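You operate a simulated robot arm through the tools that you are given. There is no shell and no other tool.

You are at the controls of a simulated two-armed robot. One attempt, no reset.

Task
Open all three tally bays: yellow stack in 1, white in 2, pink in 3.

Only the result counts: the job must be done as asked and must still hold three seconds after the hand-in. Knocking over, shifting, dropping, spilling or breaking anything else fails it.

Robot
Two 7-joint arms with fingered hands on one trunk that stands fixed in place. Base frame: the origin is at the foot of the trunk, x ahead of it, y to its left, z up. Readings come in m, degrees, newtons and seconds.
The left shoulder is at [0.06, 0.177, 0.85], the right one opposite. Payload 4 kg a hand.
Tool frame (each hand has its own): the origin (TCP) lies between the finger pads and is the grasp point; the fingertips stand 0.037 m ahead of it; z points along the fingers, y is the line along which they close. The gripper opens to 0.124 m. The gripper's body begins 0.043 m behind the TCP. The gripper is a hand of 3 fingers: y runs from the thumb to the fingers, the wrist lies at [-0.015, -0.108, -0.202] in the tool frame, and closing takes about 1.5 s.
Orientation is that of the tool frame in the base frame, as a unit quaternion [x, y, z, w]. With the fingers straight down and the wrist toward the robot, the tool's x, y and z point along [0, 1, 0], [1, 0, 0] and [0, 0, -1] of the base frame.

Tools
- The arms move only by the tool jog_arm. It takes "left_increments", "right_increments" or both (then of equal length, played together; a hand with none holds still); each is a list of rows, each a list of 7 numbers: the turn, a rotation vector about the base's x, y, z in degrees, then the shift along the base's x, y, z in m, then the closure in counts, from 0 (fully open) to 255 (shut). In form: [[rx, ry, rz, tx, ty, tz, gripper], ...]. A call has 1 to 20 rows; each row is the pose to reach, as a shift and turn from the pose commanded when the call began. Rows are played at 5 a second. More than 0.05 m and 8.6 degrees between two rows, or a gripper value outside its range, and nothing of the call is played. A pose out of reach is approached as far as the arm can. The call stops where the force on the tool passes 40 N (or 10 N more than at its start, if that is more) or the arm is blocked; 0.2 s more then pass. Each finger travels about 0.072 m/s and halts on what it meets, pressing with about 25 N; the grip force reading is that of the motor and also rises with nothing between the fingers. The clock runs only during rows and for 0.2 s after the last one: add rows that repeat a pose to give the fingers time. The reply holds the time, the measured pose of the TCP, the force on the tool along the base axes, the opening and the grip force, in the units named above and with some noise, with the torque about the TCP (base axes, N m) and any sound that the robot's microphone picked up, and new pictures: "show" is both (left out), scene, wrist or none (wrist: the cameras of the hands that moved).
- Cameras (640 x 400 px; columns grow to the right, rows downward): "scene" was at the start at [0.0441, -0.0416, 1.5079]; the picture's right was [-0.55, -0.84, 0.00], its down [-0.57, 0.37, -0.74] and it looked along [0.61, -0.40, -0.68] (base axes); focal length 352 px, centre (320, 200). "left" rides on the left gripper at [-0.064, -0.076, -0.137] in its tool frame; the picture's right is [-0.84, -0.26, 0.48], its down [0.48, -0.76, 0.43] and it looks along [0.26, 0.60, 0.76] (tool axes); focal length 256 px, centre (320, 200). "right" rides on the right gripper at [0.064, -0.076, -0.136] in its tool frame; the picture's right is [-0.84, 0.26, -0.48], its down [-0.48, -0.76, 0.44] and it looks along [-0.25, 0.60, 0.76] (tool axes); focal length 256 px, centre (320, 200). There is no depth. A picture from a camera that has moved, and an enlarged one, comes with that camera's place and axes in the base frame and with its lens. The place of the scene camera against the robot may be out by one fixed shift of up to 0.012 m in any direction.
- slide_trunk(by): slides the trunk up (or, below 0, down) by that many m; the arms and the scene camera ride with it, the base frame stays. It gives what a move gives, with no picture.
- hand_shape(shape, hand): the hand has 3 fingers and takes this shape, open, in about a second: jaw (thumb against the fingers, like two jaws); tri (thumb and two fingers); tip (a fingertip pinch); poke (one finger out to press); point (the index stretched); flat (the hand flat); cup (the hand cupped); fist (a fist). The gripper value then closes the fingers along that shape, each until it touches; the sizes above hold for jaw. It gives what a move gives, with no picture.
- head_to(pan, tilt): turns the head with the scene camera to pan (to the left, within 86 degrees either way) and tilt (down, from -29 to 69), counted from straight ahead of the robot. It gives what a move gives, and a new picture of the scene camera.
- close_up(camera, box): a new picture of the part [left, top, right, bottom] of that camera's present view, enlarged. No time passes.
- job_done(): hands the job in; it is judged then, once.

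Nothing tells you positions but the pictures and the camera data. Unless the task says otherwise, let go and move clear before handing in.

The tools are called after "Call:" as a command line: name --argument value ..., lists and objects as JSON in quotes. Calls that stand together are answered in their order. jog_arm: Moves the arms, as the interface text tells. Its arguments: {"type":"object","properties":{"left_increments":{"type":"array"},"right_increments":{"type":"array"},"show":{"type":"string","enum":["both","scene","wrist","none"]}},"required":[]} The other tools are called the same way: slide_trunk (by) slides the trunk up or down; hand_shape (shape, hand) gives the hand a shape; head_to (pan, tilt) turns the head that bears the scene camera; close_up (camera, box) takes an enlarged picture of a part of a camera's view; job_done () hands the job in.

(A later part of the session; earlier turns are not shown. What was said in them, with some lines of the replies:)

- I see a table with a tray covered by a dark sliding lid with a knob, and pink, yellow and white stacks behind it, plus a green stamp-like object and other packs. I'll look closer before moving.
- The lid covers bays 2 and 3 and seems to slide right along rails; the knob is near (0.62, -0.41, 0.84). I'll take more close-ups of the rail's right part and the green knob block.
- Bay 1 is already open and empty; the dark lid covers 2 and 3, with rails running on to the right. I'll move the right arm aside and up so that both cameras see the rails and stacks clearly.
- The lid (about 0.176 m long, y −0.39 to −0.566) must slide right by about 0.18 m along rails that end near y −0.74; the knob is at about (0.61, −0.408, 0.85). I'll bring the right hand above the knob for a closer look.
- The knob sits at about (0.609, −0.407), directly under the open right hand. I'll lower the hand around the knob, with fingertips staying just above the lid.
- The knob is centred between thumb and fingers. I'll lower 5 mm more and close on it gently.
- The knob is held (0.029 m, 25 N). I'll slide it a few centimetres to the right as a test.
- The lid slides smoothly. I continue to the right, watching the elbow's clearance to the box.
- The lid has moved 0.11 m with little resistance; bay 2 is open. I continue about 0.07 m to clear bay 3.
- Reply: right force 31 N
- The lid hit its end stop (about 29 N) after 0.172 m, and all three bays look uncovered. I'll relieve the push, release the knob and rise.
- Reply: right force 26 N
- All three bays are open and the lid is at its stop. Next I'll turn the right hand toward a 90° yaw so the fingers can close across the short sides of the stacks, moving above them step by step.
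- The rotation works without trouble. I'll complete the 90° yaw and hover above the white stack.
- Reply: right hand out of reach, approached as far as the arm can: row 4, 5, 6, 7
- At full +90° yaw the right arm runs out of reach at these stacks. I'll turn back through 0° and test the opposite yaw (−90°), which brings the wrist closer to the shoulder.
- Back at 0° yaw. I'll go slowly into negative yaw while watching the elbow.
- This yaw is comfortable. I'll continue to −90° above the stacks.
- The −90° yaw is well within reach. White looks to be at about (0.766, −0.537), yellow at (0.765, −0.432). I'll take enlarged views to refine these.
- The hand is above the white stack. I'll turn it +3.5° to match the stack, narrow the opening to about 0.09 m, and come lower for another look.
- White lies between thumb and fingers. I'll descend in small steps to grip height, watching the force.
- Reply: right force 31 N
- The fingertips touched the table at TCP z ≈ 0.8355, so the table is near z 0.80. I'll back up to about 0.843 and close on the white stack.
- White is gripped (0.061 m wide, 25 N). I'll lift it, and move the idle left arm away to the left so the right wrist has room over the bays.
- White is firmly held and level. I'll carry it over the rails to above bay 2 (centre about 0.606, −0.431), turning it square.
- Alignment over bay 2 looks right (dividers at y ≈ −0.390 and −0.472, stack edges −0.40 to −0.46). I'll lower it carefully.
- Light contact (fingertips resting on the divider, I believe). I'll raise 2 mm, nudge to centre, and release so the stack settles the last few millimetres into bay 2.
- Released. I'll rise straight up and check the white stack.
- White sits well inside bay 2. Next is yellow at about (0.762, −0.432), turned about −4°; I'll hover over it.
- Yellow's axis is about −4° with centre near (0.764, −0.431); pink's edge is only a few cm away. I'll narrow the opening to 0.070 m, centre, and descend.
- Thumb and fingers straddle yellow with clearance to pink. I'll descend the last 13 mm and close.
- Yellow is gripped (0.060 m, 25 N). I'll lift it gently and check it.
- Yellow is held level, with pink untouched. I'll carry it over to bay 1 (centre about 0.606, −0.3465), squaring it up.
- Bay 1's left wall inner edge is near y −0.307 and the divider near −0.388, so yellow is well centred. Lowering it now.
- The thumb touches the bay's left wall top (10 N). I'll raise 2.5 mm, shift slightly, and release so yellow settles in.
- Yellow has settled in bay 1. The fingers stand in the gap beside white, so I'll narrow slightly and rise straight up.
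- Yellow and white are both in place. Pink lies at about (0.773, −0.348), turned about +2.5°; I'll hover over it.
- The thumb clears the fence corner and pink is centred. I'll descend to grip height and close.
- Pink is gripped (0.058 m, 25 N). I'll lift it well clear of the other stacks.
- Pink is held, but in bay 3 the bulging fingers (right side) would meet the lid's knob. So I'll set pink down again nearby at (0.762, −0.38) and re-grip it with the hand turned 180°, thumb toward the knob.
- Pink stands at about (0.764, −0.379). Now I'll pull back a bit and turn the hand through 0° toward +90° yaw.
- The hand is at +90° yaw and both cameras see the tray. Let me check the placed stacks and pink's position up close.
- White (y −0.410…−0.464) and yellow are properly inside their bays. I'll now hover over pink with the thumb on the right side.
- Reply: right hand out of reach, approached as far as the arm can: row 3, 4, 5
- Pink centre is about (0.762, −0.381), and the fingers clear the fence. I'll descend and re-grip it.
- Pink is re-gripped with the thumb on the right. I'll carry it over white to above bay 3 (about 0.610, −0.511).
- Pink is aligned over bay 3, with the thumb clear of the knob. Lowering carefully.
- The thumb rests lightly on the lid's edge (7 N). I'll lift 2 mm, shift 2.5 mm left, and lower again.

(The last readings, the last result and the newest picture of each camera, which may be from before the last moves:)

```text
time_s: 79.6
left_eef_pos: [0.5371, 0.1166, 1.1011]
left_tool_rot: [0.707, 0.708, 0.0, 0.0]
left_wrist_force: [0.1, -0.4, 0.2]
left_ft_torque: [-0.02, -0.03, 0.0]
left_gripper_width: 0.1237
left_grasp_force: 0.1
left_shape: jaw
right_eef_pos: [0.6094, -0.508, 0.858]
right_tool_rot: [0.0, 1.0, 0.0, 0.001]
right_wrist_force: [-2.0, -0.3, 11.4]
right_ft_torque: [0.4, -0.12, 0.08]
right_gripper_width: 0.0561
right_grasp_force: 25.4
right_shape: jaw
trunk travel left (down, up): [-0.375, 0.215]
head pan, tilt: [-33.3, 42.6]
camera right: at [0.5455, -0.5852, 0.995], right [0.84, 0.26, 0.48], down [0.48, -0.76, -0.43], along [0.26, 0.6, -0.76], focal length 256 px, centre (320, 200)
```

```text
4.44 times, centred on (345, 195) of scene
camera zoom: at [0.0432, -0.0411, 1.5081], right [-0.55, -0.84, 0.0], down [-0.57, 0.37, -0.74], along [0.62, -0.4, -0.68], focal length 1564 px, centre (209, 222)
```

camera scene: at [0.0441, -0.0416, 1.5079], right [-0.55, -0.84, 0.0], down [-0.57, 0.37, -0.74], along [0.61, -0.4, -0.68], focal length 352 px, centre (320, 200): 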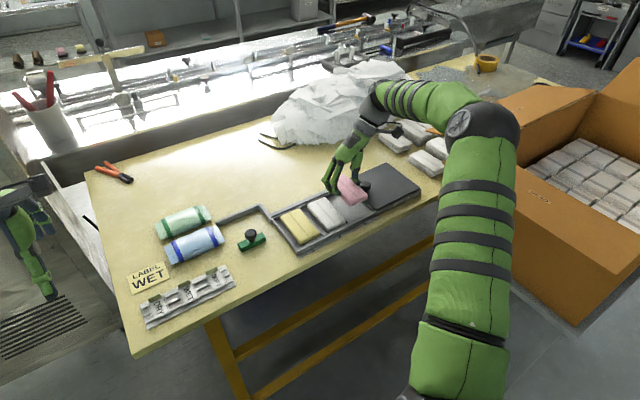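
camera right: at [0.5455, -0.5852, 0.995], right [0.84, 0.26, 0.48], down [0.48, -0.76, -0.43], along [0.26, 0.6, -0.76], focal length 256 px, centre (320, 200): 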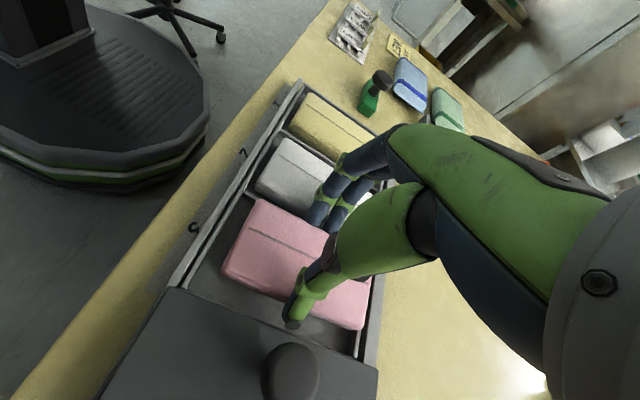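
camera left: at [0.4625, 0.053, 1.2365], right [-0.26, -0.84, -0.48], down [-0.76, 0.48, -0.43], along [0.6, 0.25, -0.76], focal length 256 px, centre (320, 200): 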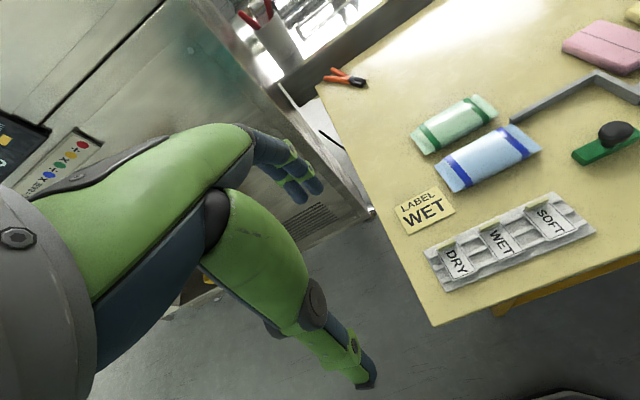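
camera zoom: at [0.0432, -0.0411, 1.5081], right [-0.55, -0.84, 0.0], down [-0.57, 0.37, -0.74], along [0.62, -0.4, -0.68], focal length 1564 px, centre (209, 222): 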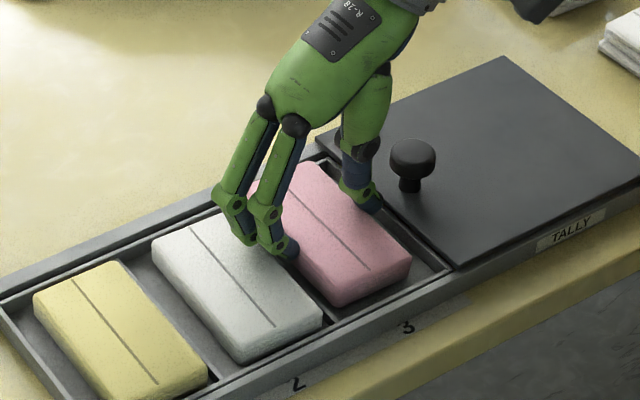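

Now the fingers touch white's edge, so the free spot lies between. I'll lift slightly, move 2 mm back right, and release with a minimal opening so pink settles into bay 3.

Call:
jog_arm --right_increments '[[0, 0, 0, 0, 0, 0.003, 190], [0, 0, 0, 0, -0.002, 0.003, 190], [0, 0, 0, 0, -0.002, 0.0015, 190], [0, 0, 0, 0, -0.002, 0.0015, 190]]' --show "none"

```text
time_s: 80.6
left_eef_pos: [0.5386, 0.1168, 1.1023]
left_tool_rot: [0.708, 0.707, -0.001, 0.0]
left_wrist_force: [0.6, 0.4, -0.7]
left_ft_torque: [0.01, 0.01, 0.05]
left_gripper_width: 0.1238
left_grasp_force: 0.0
left_shape: jaw
right_eef_pos: [0.6083, -0.5099, 0.8588]
right_tool_rot: [0.0, 1.0, 0.002, 0.0]
right_wrist_force: [-0.8, 1.6, 0.9]
right_ft_torque: [0.07, -0.03, 0.05]
right_gripper_width: 0.0558
right_grasp_force: 24.5
right_shape: jaw
trunk travel left (down, up): [-0.375, 0.215]
head pan, tilt: [-33.3, 42.6]
```

Nearly force-free here. Releasing slightly.

Call:
jog_arm --right_increments '[[0, 0, 0, 0, 0, 0, 140], [0, 0, 0, 0, 0, 0, 132], [0, 0, 0, 0, 0, 0, 132], [0, 0, 0, 0, 0, 0, 132], [0, 0, 0, 0, 0, 0, 132]]' --show "wrist"

Call:
close_up --camera "right" --box '[140, 130, 420, 400]'

Call:
close_up --camera "scene" --box '[290, 150, 400, 240]'

```text
time_s: 81.8
left_eef_pos: [0.5371, 0.1172, 1.102]
left_tool_rot: [0.707, 0.707, 0.0, 0.0]
left_wrist_force: [0.7, 0.1, -0.3]
left_ft_torque: [0.0, -0.01, -0.01]
left_gripper_width: 0.1237
left_grasp_force: 0.1
left_shape: jaw
right_eef_pos: [0.6099, -0.5109, 0.8581]
right_tool_rot: [0.0, 1.0, 0.001, 0.0]
right_wrist_force: [0.6, 3.7, -1.2]
right_ft_torque: [0.13, -0.02, 0.05]
right_gripper_width: 0.0594
right_grasp_force: 0.1
right_shape: jaw
trunk travel left (down, up): [-0.375, 0.215]
head pan, tilt: [-33.3, 42.6]
camera right: at [0.5461, -0.5878, 0.9955], right [0.84, 0.26, 0.48], down [0.48, -0.76, -0.44], along [0.25, 0.6, -0.76], focal length 256 px, centre (320, 200)
```

right: 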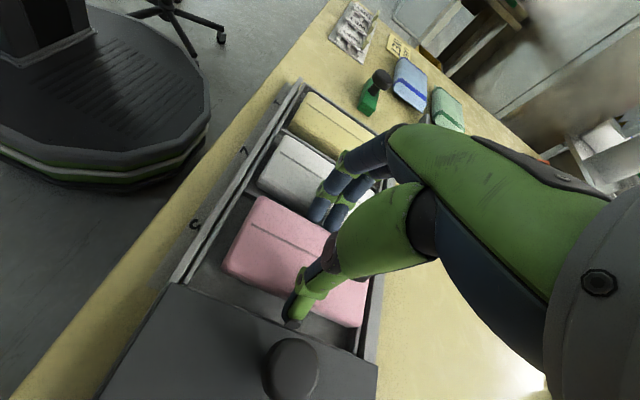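

```text
1.48 times, centred on (280, 265) of right
camera zoom: at [0.5461, -0.5878, 0.9955], right [0.84, 0.26, 0.48], down [0.48, -0.76, -0.44], along [0.25, 0.6, -0.76], focal length 379 px, centre (379, 104)
```

zoom: 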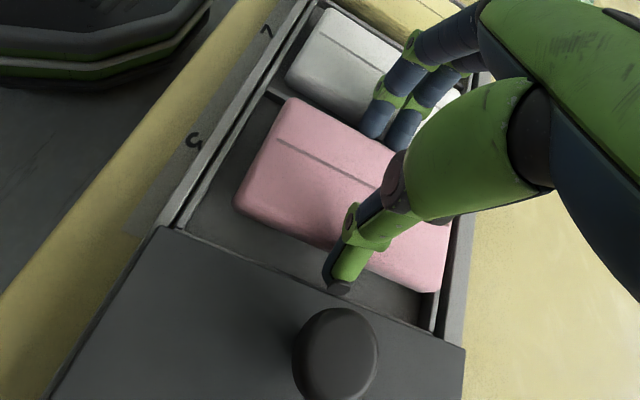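

```text
4.44 times, centred on (345, 195) of scene
camera zoom: at [0.0443, -0.0413, 1.5079], right [-0.55, -0.84, 0.0], down [-0.57, 0.37, -0.74], along [0.61, -0.4, -0.68], focal length 1564 px, centre (209, 222)
```

zoom: 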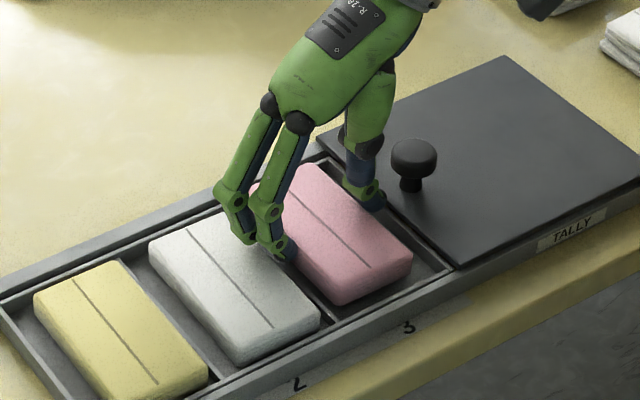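

The grip is off (0.1 N) and pink appears to have settled. I'll rise slowly, checking it stays put.

Call:
jog_arm --right_increments '[[0, 0, 0, 0, 0.0003, 0.004, 132], [0, 0, 0, 0, 0.0005, 0.009, 132], [0, 0, 0, 0, 0.0005, 0.014, 132], [0, 0, 0, 0, 0.0005, 0.014, 132]]' --show "none"

Call:
close_up --camera "right" --box '[140, 130, 420, 400]'

Call:
close_up --camera "scene" --box '[290, 150, 400, 240]'

```text
time_s: 82.8
left_eef_pos: [0.5377, 0.1167, 1.1019]
left_tool_rot: [0.707, 0.707, -0.001, 0.0]
left_wrist_force: [0.2, 0.6, 0.9]
left_ft_torque: [-0.03, -0.03, -0.04]
left_gripper_width: 0.1234
left_grasp_force: 0.0
left_shape: jaw
right_eef_pos: [0.6086, -0.5102, 0.8719]
right_tool_rot: [0.0, 1.0, 0.001, -0.001]
right_wrist_force: [-0.4, 0.7, 1.2]
right_ft_torque: [0.0, 0.01, -0.02]
right_gripper_width: 0.0597
right_grasp_force: 0.0
right_shape: jaw
trunk travel left (down, up): [-0.375, 0.215]
head pan, tilt: [-33.3, 42.6]
```

```text
1.48 times, centred on (280, 265) of right
camera zoom: at [0.5457, -0.5882, 1.0097], right [0.84, 0.26, 0.48], down [0.48, -0.76, -0.44], along [0.25, 0.6, -0.76], focal length 379 px, centre (379, 104)
```

zoom: 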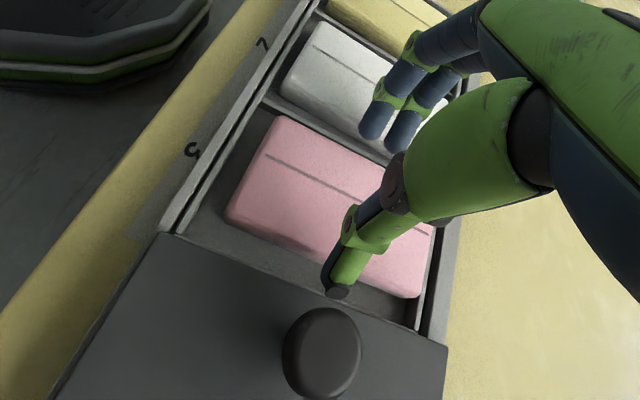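

```text
4.44 times, centred on (345, 195) of scene
camera zoom: at [0.0442, -0.0416, 1.5079], right [-0.55, -0.84, 0.0], down [-0.57, 0.37, -0.74], along [0.61, -0.4, -0.68], focal length 1564 px, centre (209, 222)
```

zoom: 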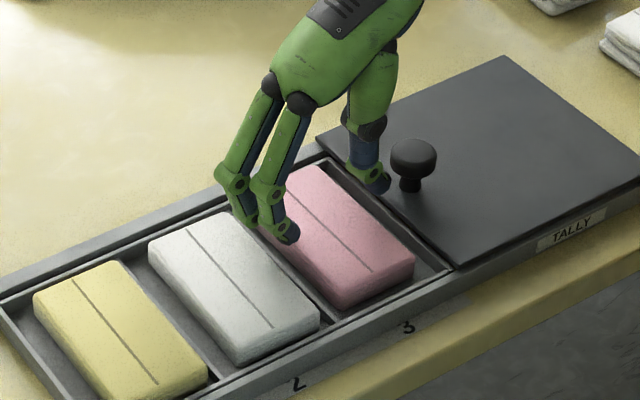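

Pink stayed in bay 3. I'll rise fully clear and then inspect everything.

Call:
jog_arm --right_increments '[[0, 0, 0, 0, 0, 0.015, 132], [0, 0, 0, 0, 0, 0.035, 132], [0, 0, 0, 0, 0, 0.065, 132], [0, 0, 0, 0, 0, 0.1, 100], [0, 0, 0, -0.02, -0.03, 0.13, 50], [0, 0, 0, -0.05, -0.06, 0.15, 0], [0, 0, 0, -0.08, -0.09, 0.17, 0], [0, 0, 0, -0.1, -0.12, 0.19, 0], [0, 0, 0, -0.12, -0.14, 0.2, 0]]' --show "both"

Call:
close_up --camera "scene" --box '[240, 150, 430, 265]'

Call:
close_up --camera "right" --box '[60, 60, 400, 380]'

```text
time_s: 84.8
left_eef_pos: [0.5378, 0.1169, 1.1013]
left_tool_rot: [0.707, 0.707, -0.001, -0.001]
left_wrist_force: [0.1, -0.2, -1.1]
left_ft_torque: [0.02, 0.0, -0.03]
left_gripper_width: 0.1236
left_grasp_force: 0.1
left_shape: jaw
right_eef_pos: [0.4906, -0.652, 1.0758]
right_tool_rot: [0.0, 1.0, 0.0, 0.0]
right_wrist_force: [0.1, 0.4, 0.0]
right_ft_torque: [0.02, 0.0, 0.0]
right_gripper_width: 0.1236
right_grasp_force: 0.1
right_shape: jaw
trunk travel left (down, up): [-0.375, 0.215]
head pan, tilt: [-33.3, 42.6]
camera scene: at [0.044, -0.0416, 1.5079], right [-0.55, -0.84, 0.0], down [-0.57, 0.37, -0.74], along [0.61, -0.4, -0.68], focal length 352 px, centre (320, 200)
camera right: at [0.4273, -0.729, 1.2119], right [0.84, 0.26, 0.48], down [0.48, -0.76, -0.44], along [0.25, 0.6, -0.76], focal length 256 px, centre (320, 200)
```

scene: 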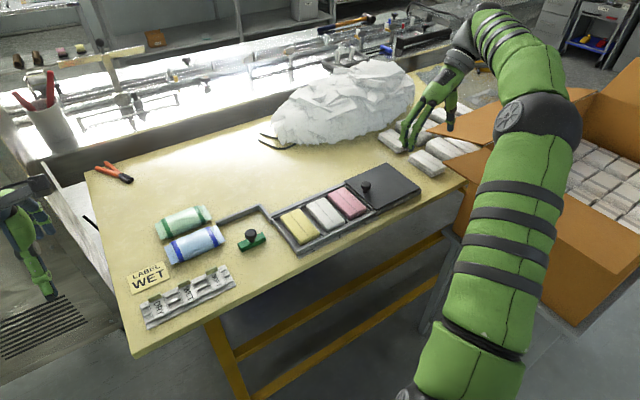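
right: 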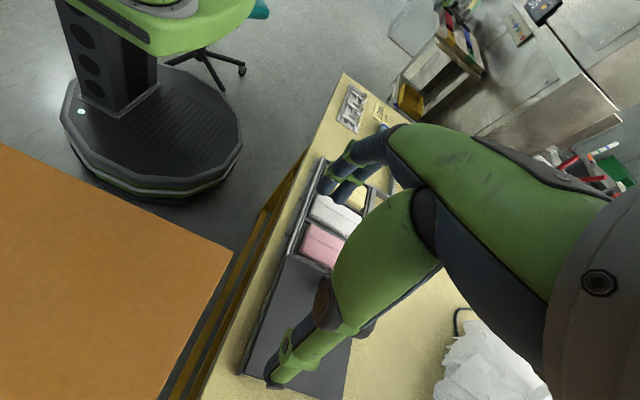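

```text
3.37 times, centred on (335, 208) of scene
camera zoom: at [0.044, -0.0416, 1.5079], right [-0.55, -0.84, 0.0], down [-0.57, 0.37, -0.74], along [0.61, -0.4, -0.68], focal length 1186 px, centre (270, 175)
```

zoom: 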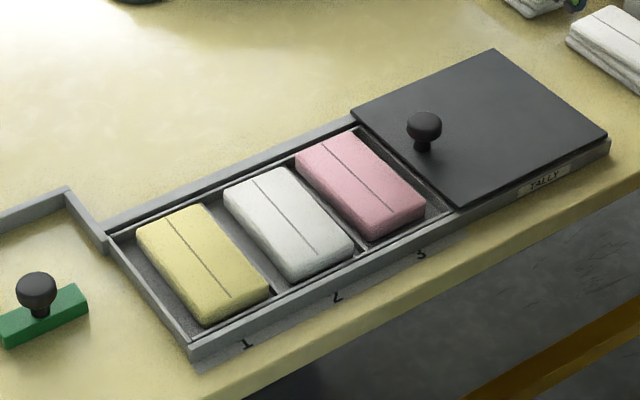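

```text
1.25 times, centred on (230, 220) of right
camera zoom: at [0.4273, -0.729, 1.2119], right [0.84, 0.26, 0.48], down [0.48, -0.76, -0.44], along [0.25, 0.6, -0.76], focal length 320 px, centre (432, 175)
```

zoom: 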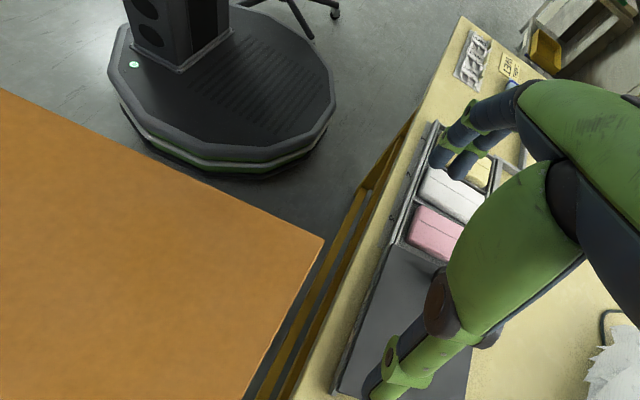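

All three stacks sit in their bays and the lid is at its stop. One last close inspection of seating around bays 2 and 3.

Call:
close_up --camera "scene" --box '[300, 175, 390, 232]'

Call:
close_up --camera "scene" --box '[265, 185, 355, 260]'

Call:
jog_arm --right_increments '[[0, 0, -8, -0.01, 0.03, 0.01, 0], [0, 0, -16, -0.02, 0.06, 0.02, 0], [0, 0, -24, -0.03, 0.09, 0.03, 0], [0, 0, -32, -0.04, 0.1, 0.03, 0], [0, 0, -40, -0.05, 0.1, 0.03, 0], [0, 0, -48, -0.06, 0.1, 0.03, 0], [0, 0, -56, -0.07, 0.1, 0.03, 0], [0, 0, -64, -0.07, 0.1, 0.03, 0], [0, 0, -72, -0.07, 0.1, 0.03, 0], [0, 0, -80, -0.07, 0.1, 0.03, 0], [0, 0, -88, -0.07, 0.1, 0.03, 0]]' --show "both"

```text
7.02 times, centred on (345, 204) of scene
camera zoom: at [0.044, -0.0416, 1.5079], right [-0.55, -0.84, 0.0], down [-0.57, 0.37, -0.74], along [0.61, -0.4, -0.68], focal length 2470 px, centre (145, 175)
```

zoom: 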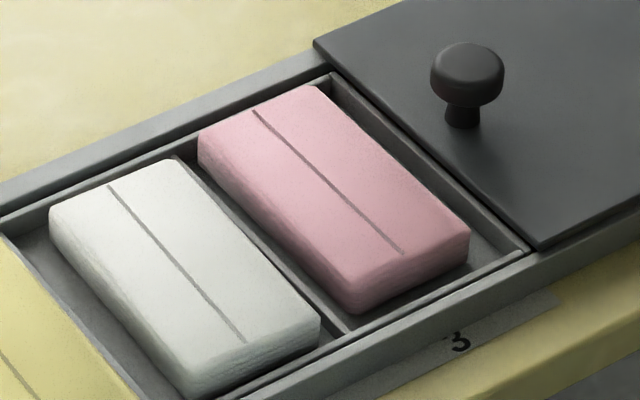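

```text
5.33 times, centred on (310, 222) of scene
camera zoom: at [0.044, -0.0416, 1.5079], right [-0.55, -0.84, 0.0], down [-0.57, 0.37, -0.74], along [0.61, -0.4, -0.68], focal length 1877 px, centre (373, 80)
```

zoom: 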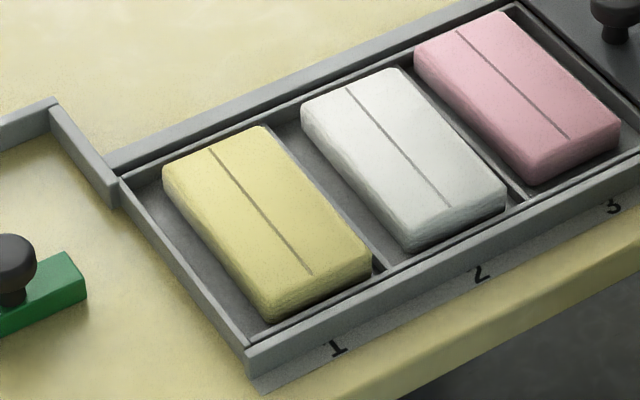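

```text
time_s: 87.2
left_eef_pos: [0.5375, 0.1164, 1.1019]
left_tool_rot: [0.707, 0.708, 0.0, 0.0]
left_wrist_force: [-0.2, 0.0, 0.0]
left_ft_torque: [0.01, 0.02, -0.03]
left_gripper_width: 0.1236
left_grasp_force: 0.0
left_shape: jaw
right_eef_pos: [0.4195, -0.5504, 1.1025]
right_tool_rot: [0.695, 0.719, 0.001, 0.001]
right_wrist_force: [0.3, 0.5, -0.3]
right_ft_torque: [0.01, -0.04, -0.04]
right_gripper_width: 0.1238
right_grasp_force: 0.0
right_shape: jaw
trunk travel left (down, up): [-0.375, 0.215]
head pan, tilt: [-33.3, 42.6]
camera scene: at [0.044, -0.0413, 1.5079], right [-0.55, -0.84, 0.0], down [-0.57, 0.37, -0.74], along [0.61, -0.4, -0.68], focal length 352 px, centre (320, 200)
camera right: at [0.3412, -0.49, 1.2395], right [0.28, -0.83, 0.48], down [-0.74, -0.51, -0.44], along [0.61, -0.24, -0.76], focal length 256 px, centre (320, 200)
```

scene: 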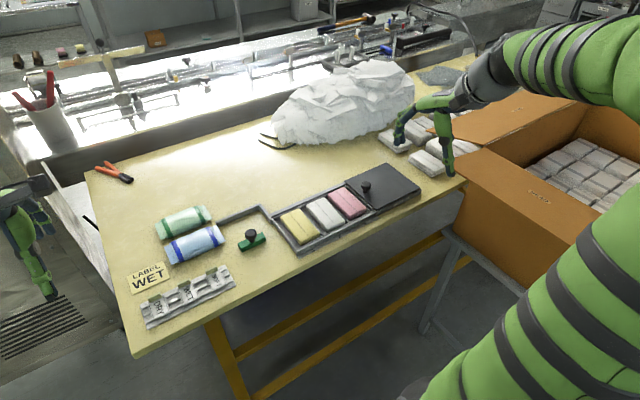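
right: 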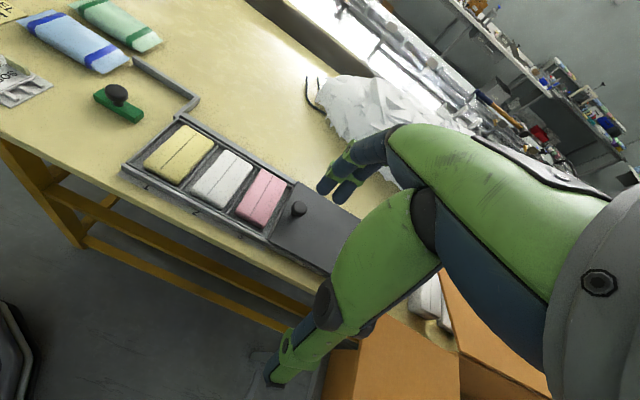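

All three bays are open: the lid is at its right stop, with yellow in bay 1, white in bay 2 and pink in bay 3, each lying flat inside its walls. Both hands are empty and clear, and the other items in view haven't moved, so I'm handing in.

Call:
job_done

```text
The job is handed in.
```

All three tally bays are open, with the yellow stack in bay 1, white in bay 2 and pink in bay 3. I have handed the job in; no verdict came back.

- **Lid:** it slid right along its rails until it met its end stop, and I left it there.
- **Stacks:** in the last close-ups each one lies flat inside its bay. I released each a few millimetres above the bay floor, so they dropped that last bit into place.
- **Pink:** I set it down once on the table and picked it up again with the hand turned around. Held the first way, the fingers would have hit the lid's knob at bay 3.
- **Contacts:** while placing pink, the fingers briefly pressed on the edge of the white stack (about 11 N) and the thumb on the lid's edge (about 7 N). Neither looked moved out of place afterwards.

Both hands are empty and clear of the table. Nothing else in view was knocked or shifted.
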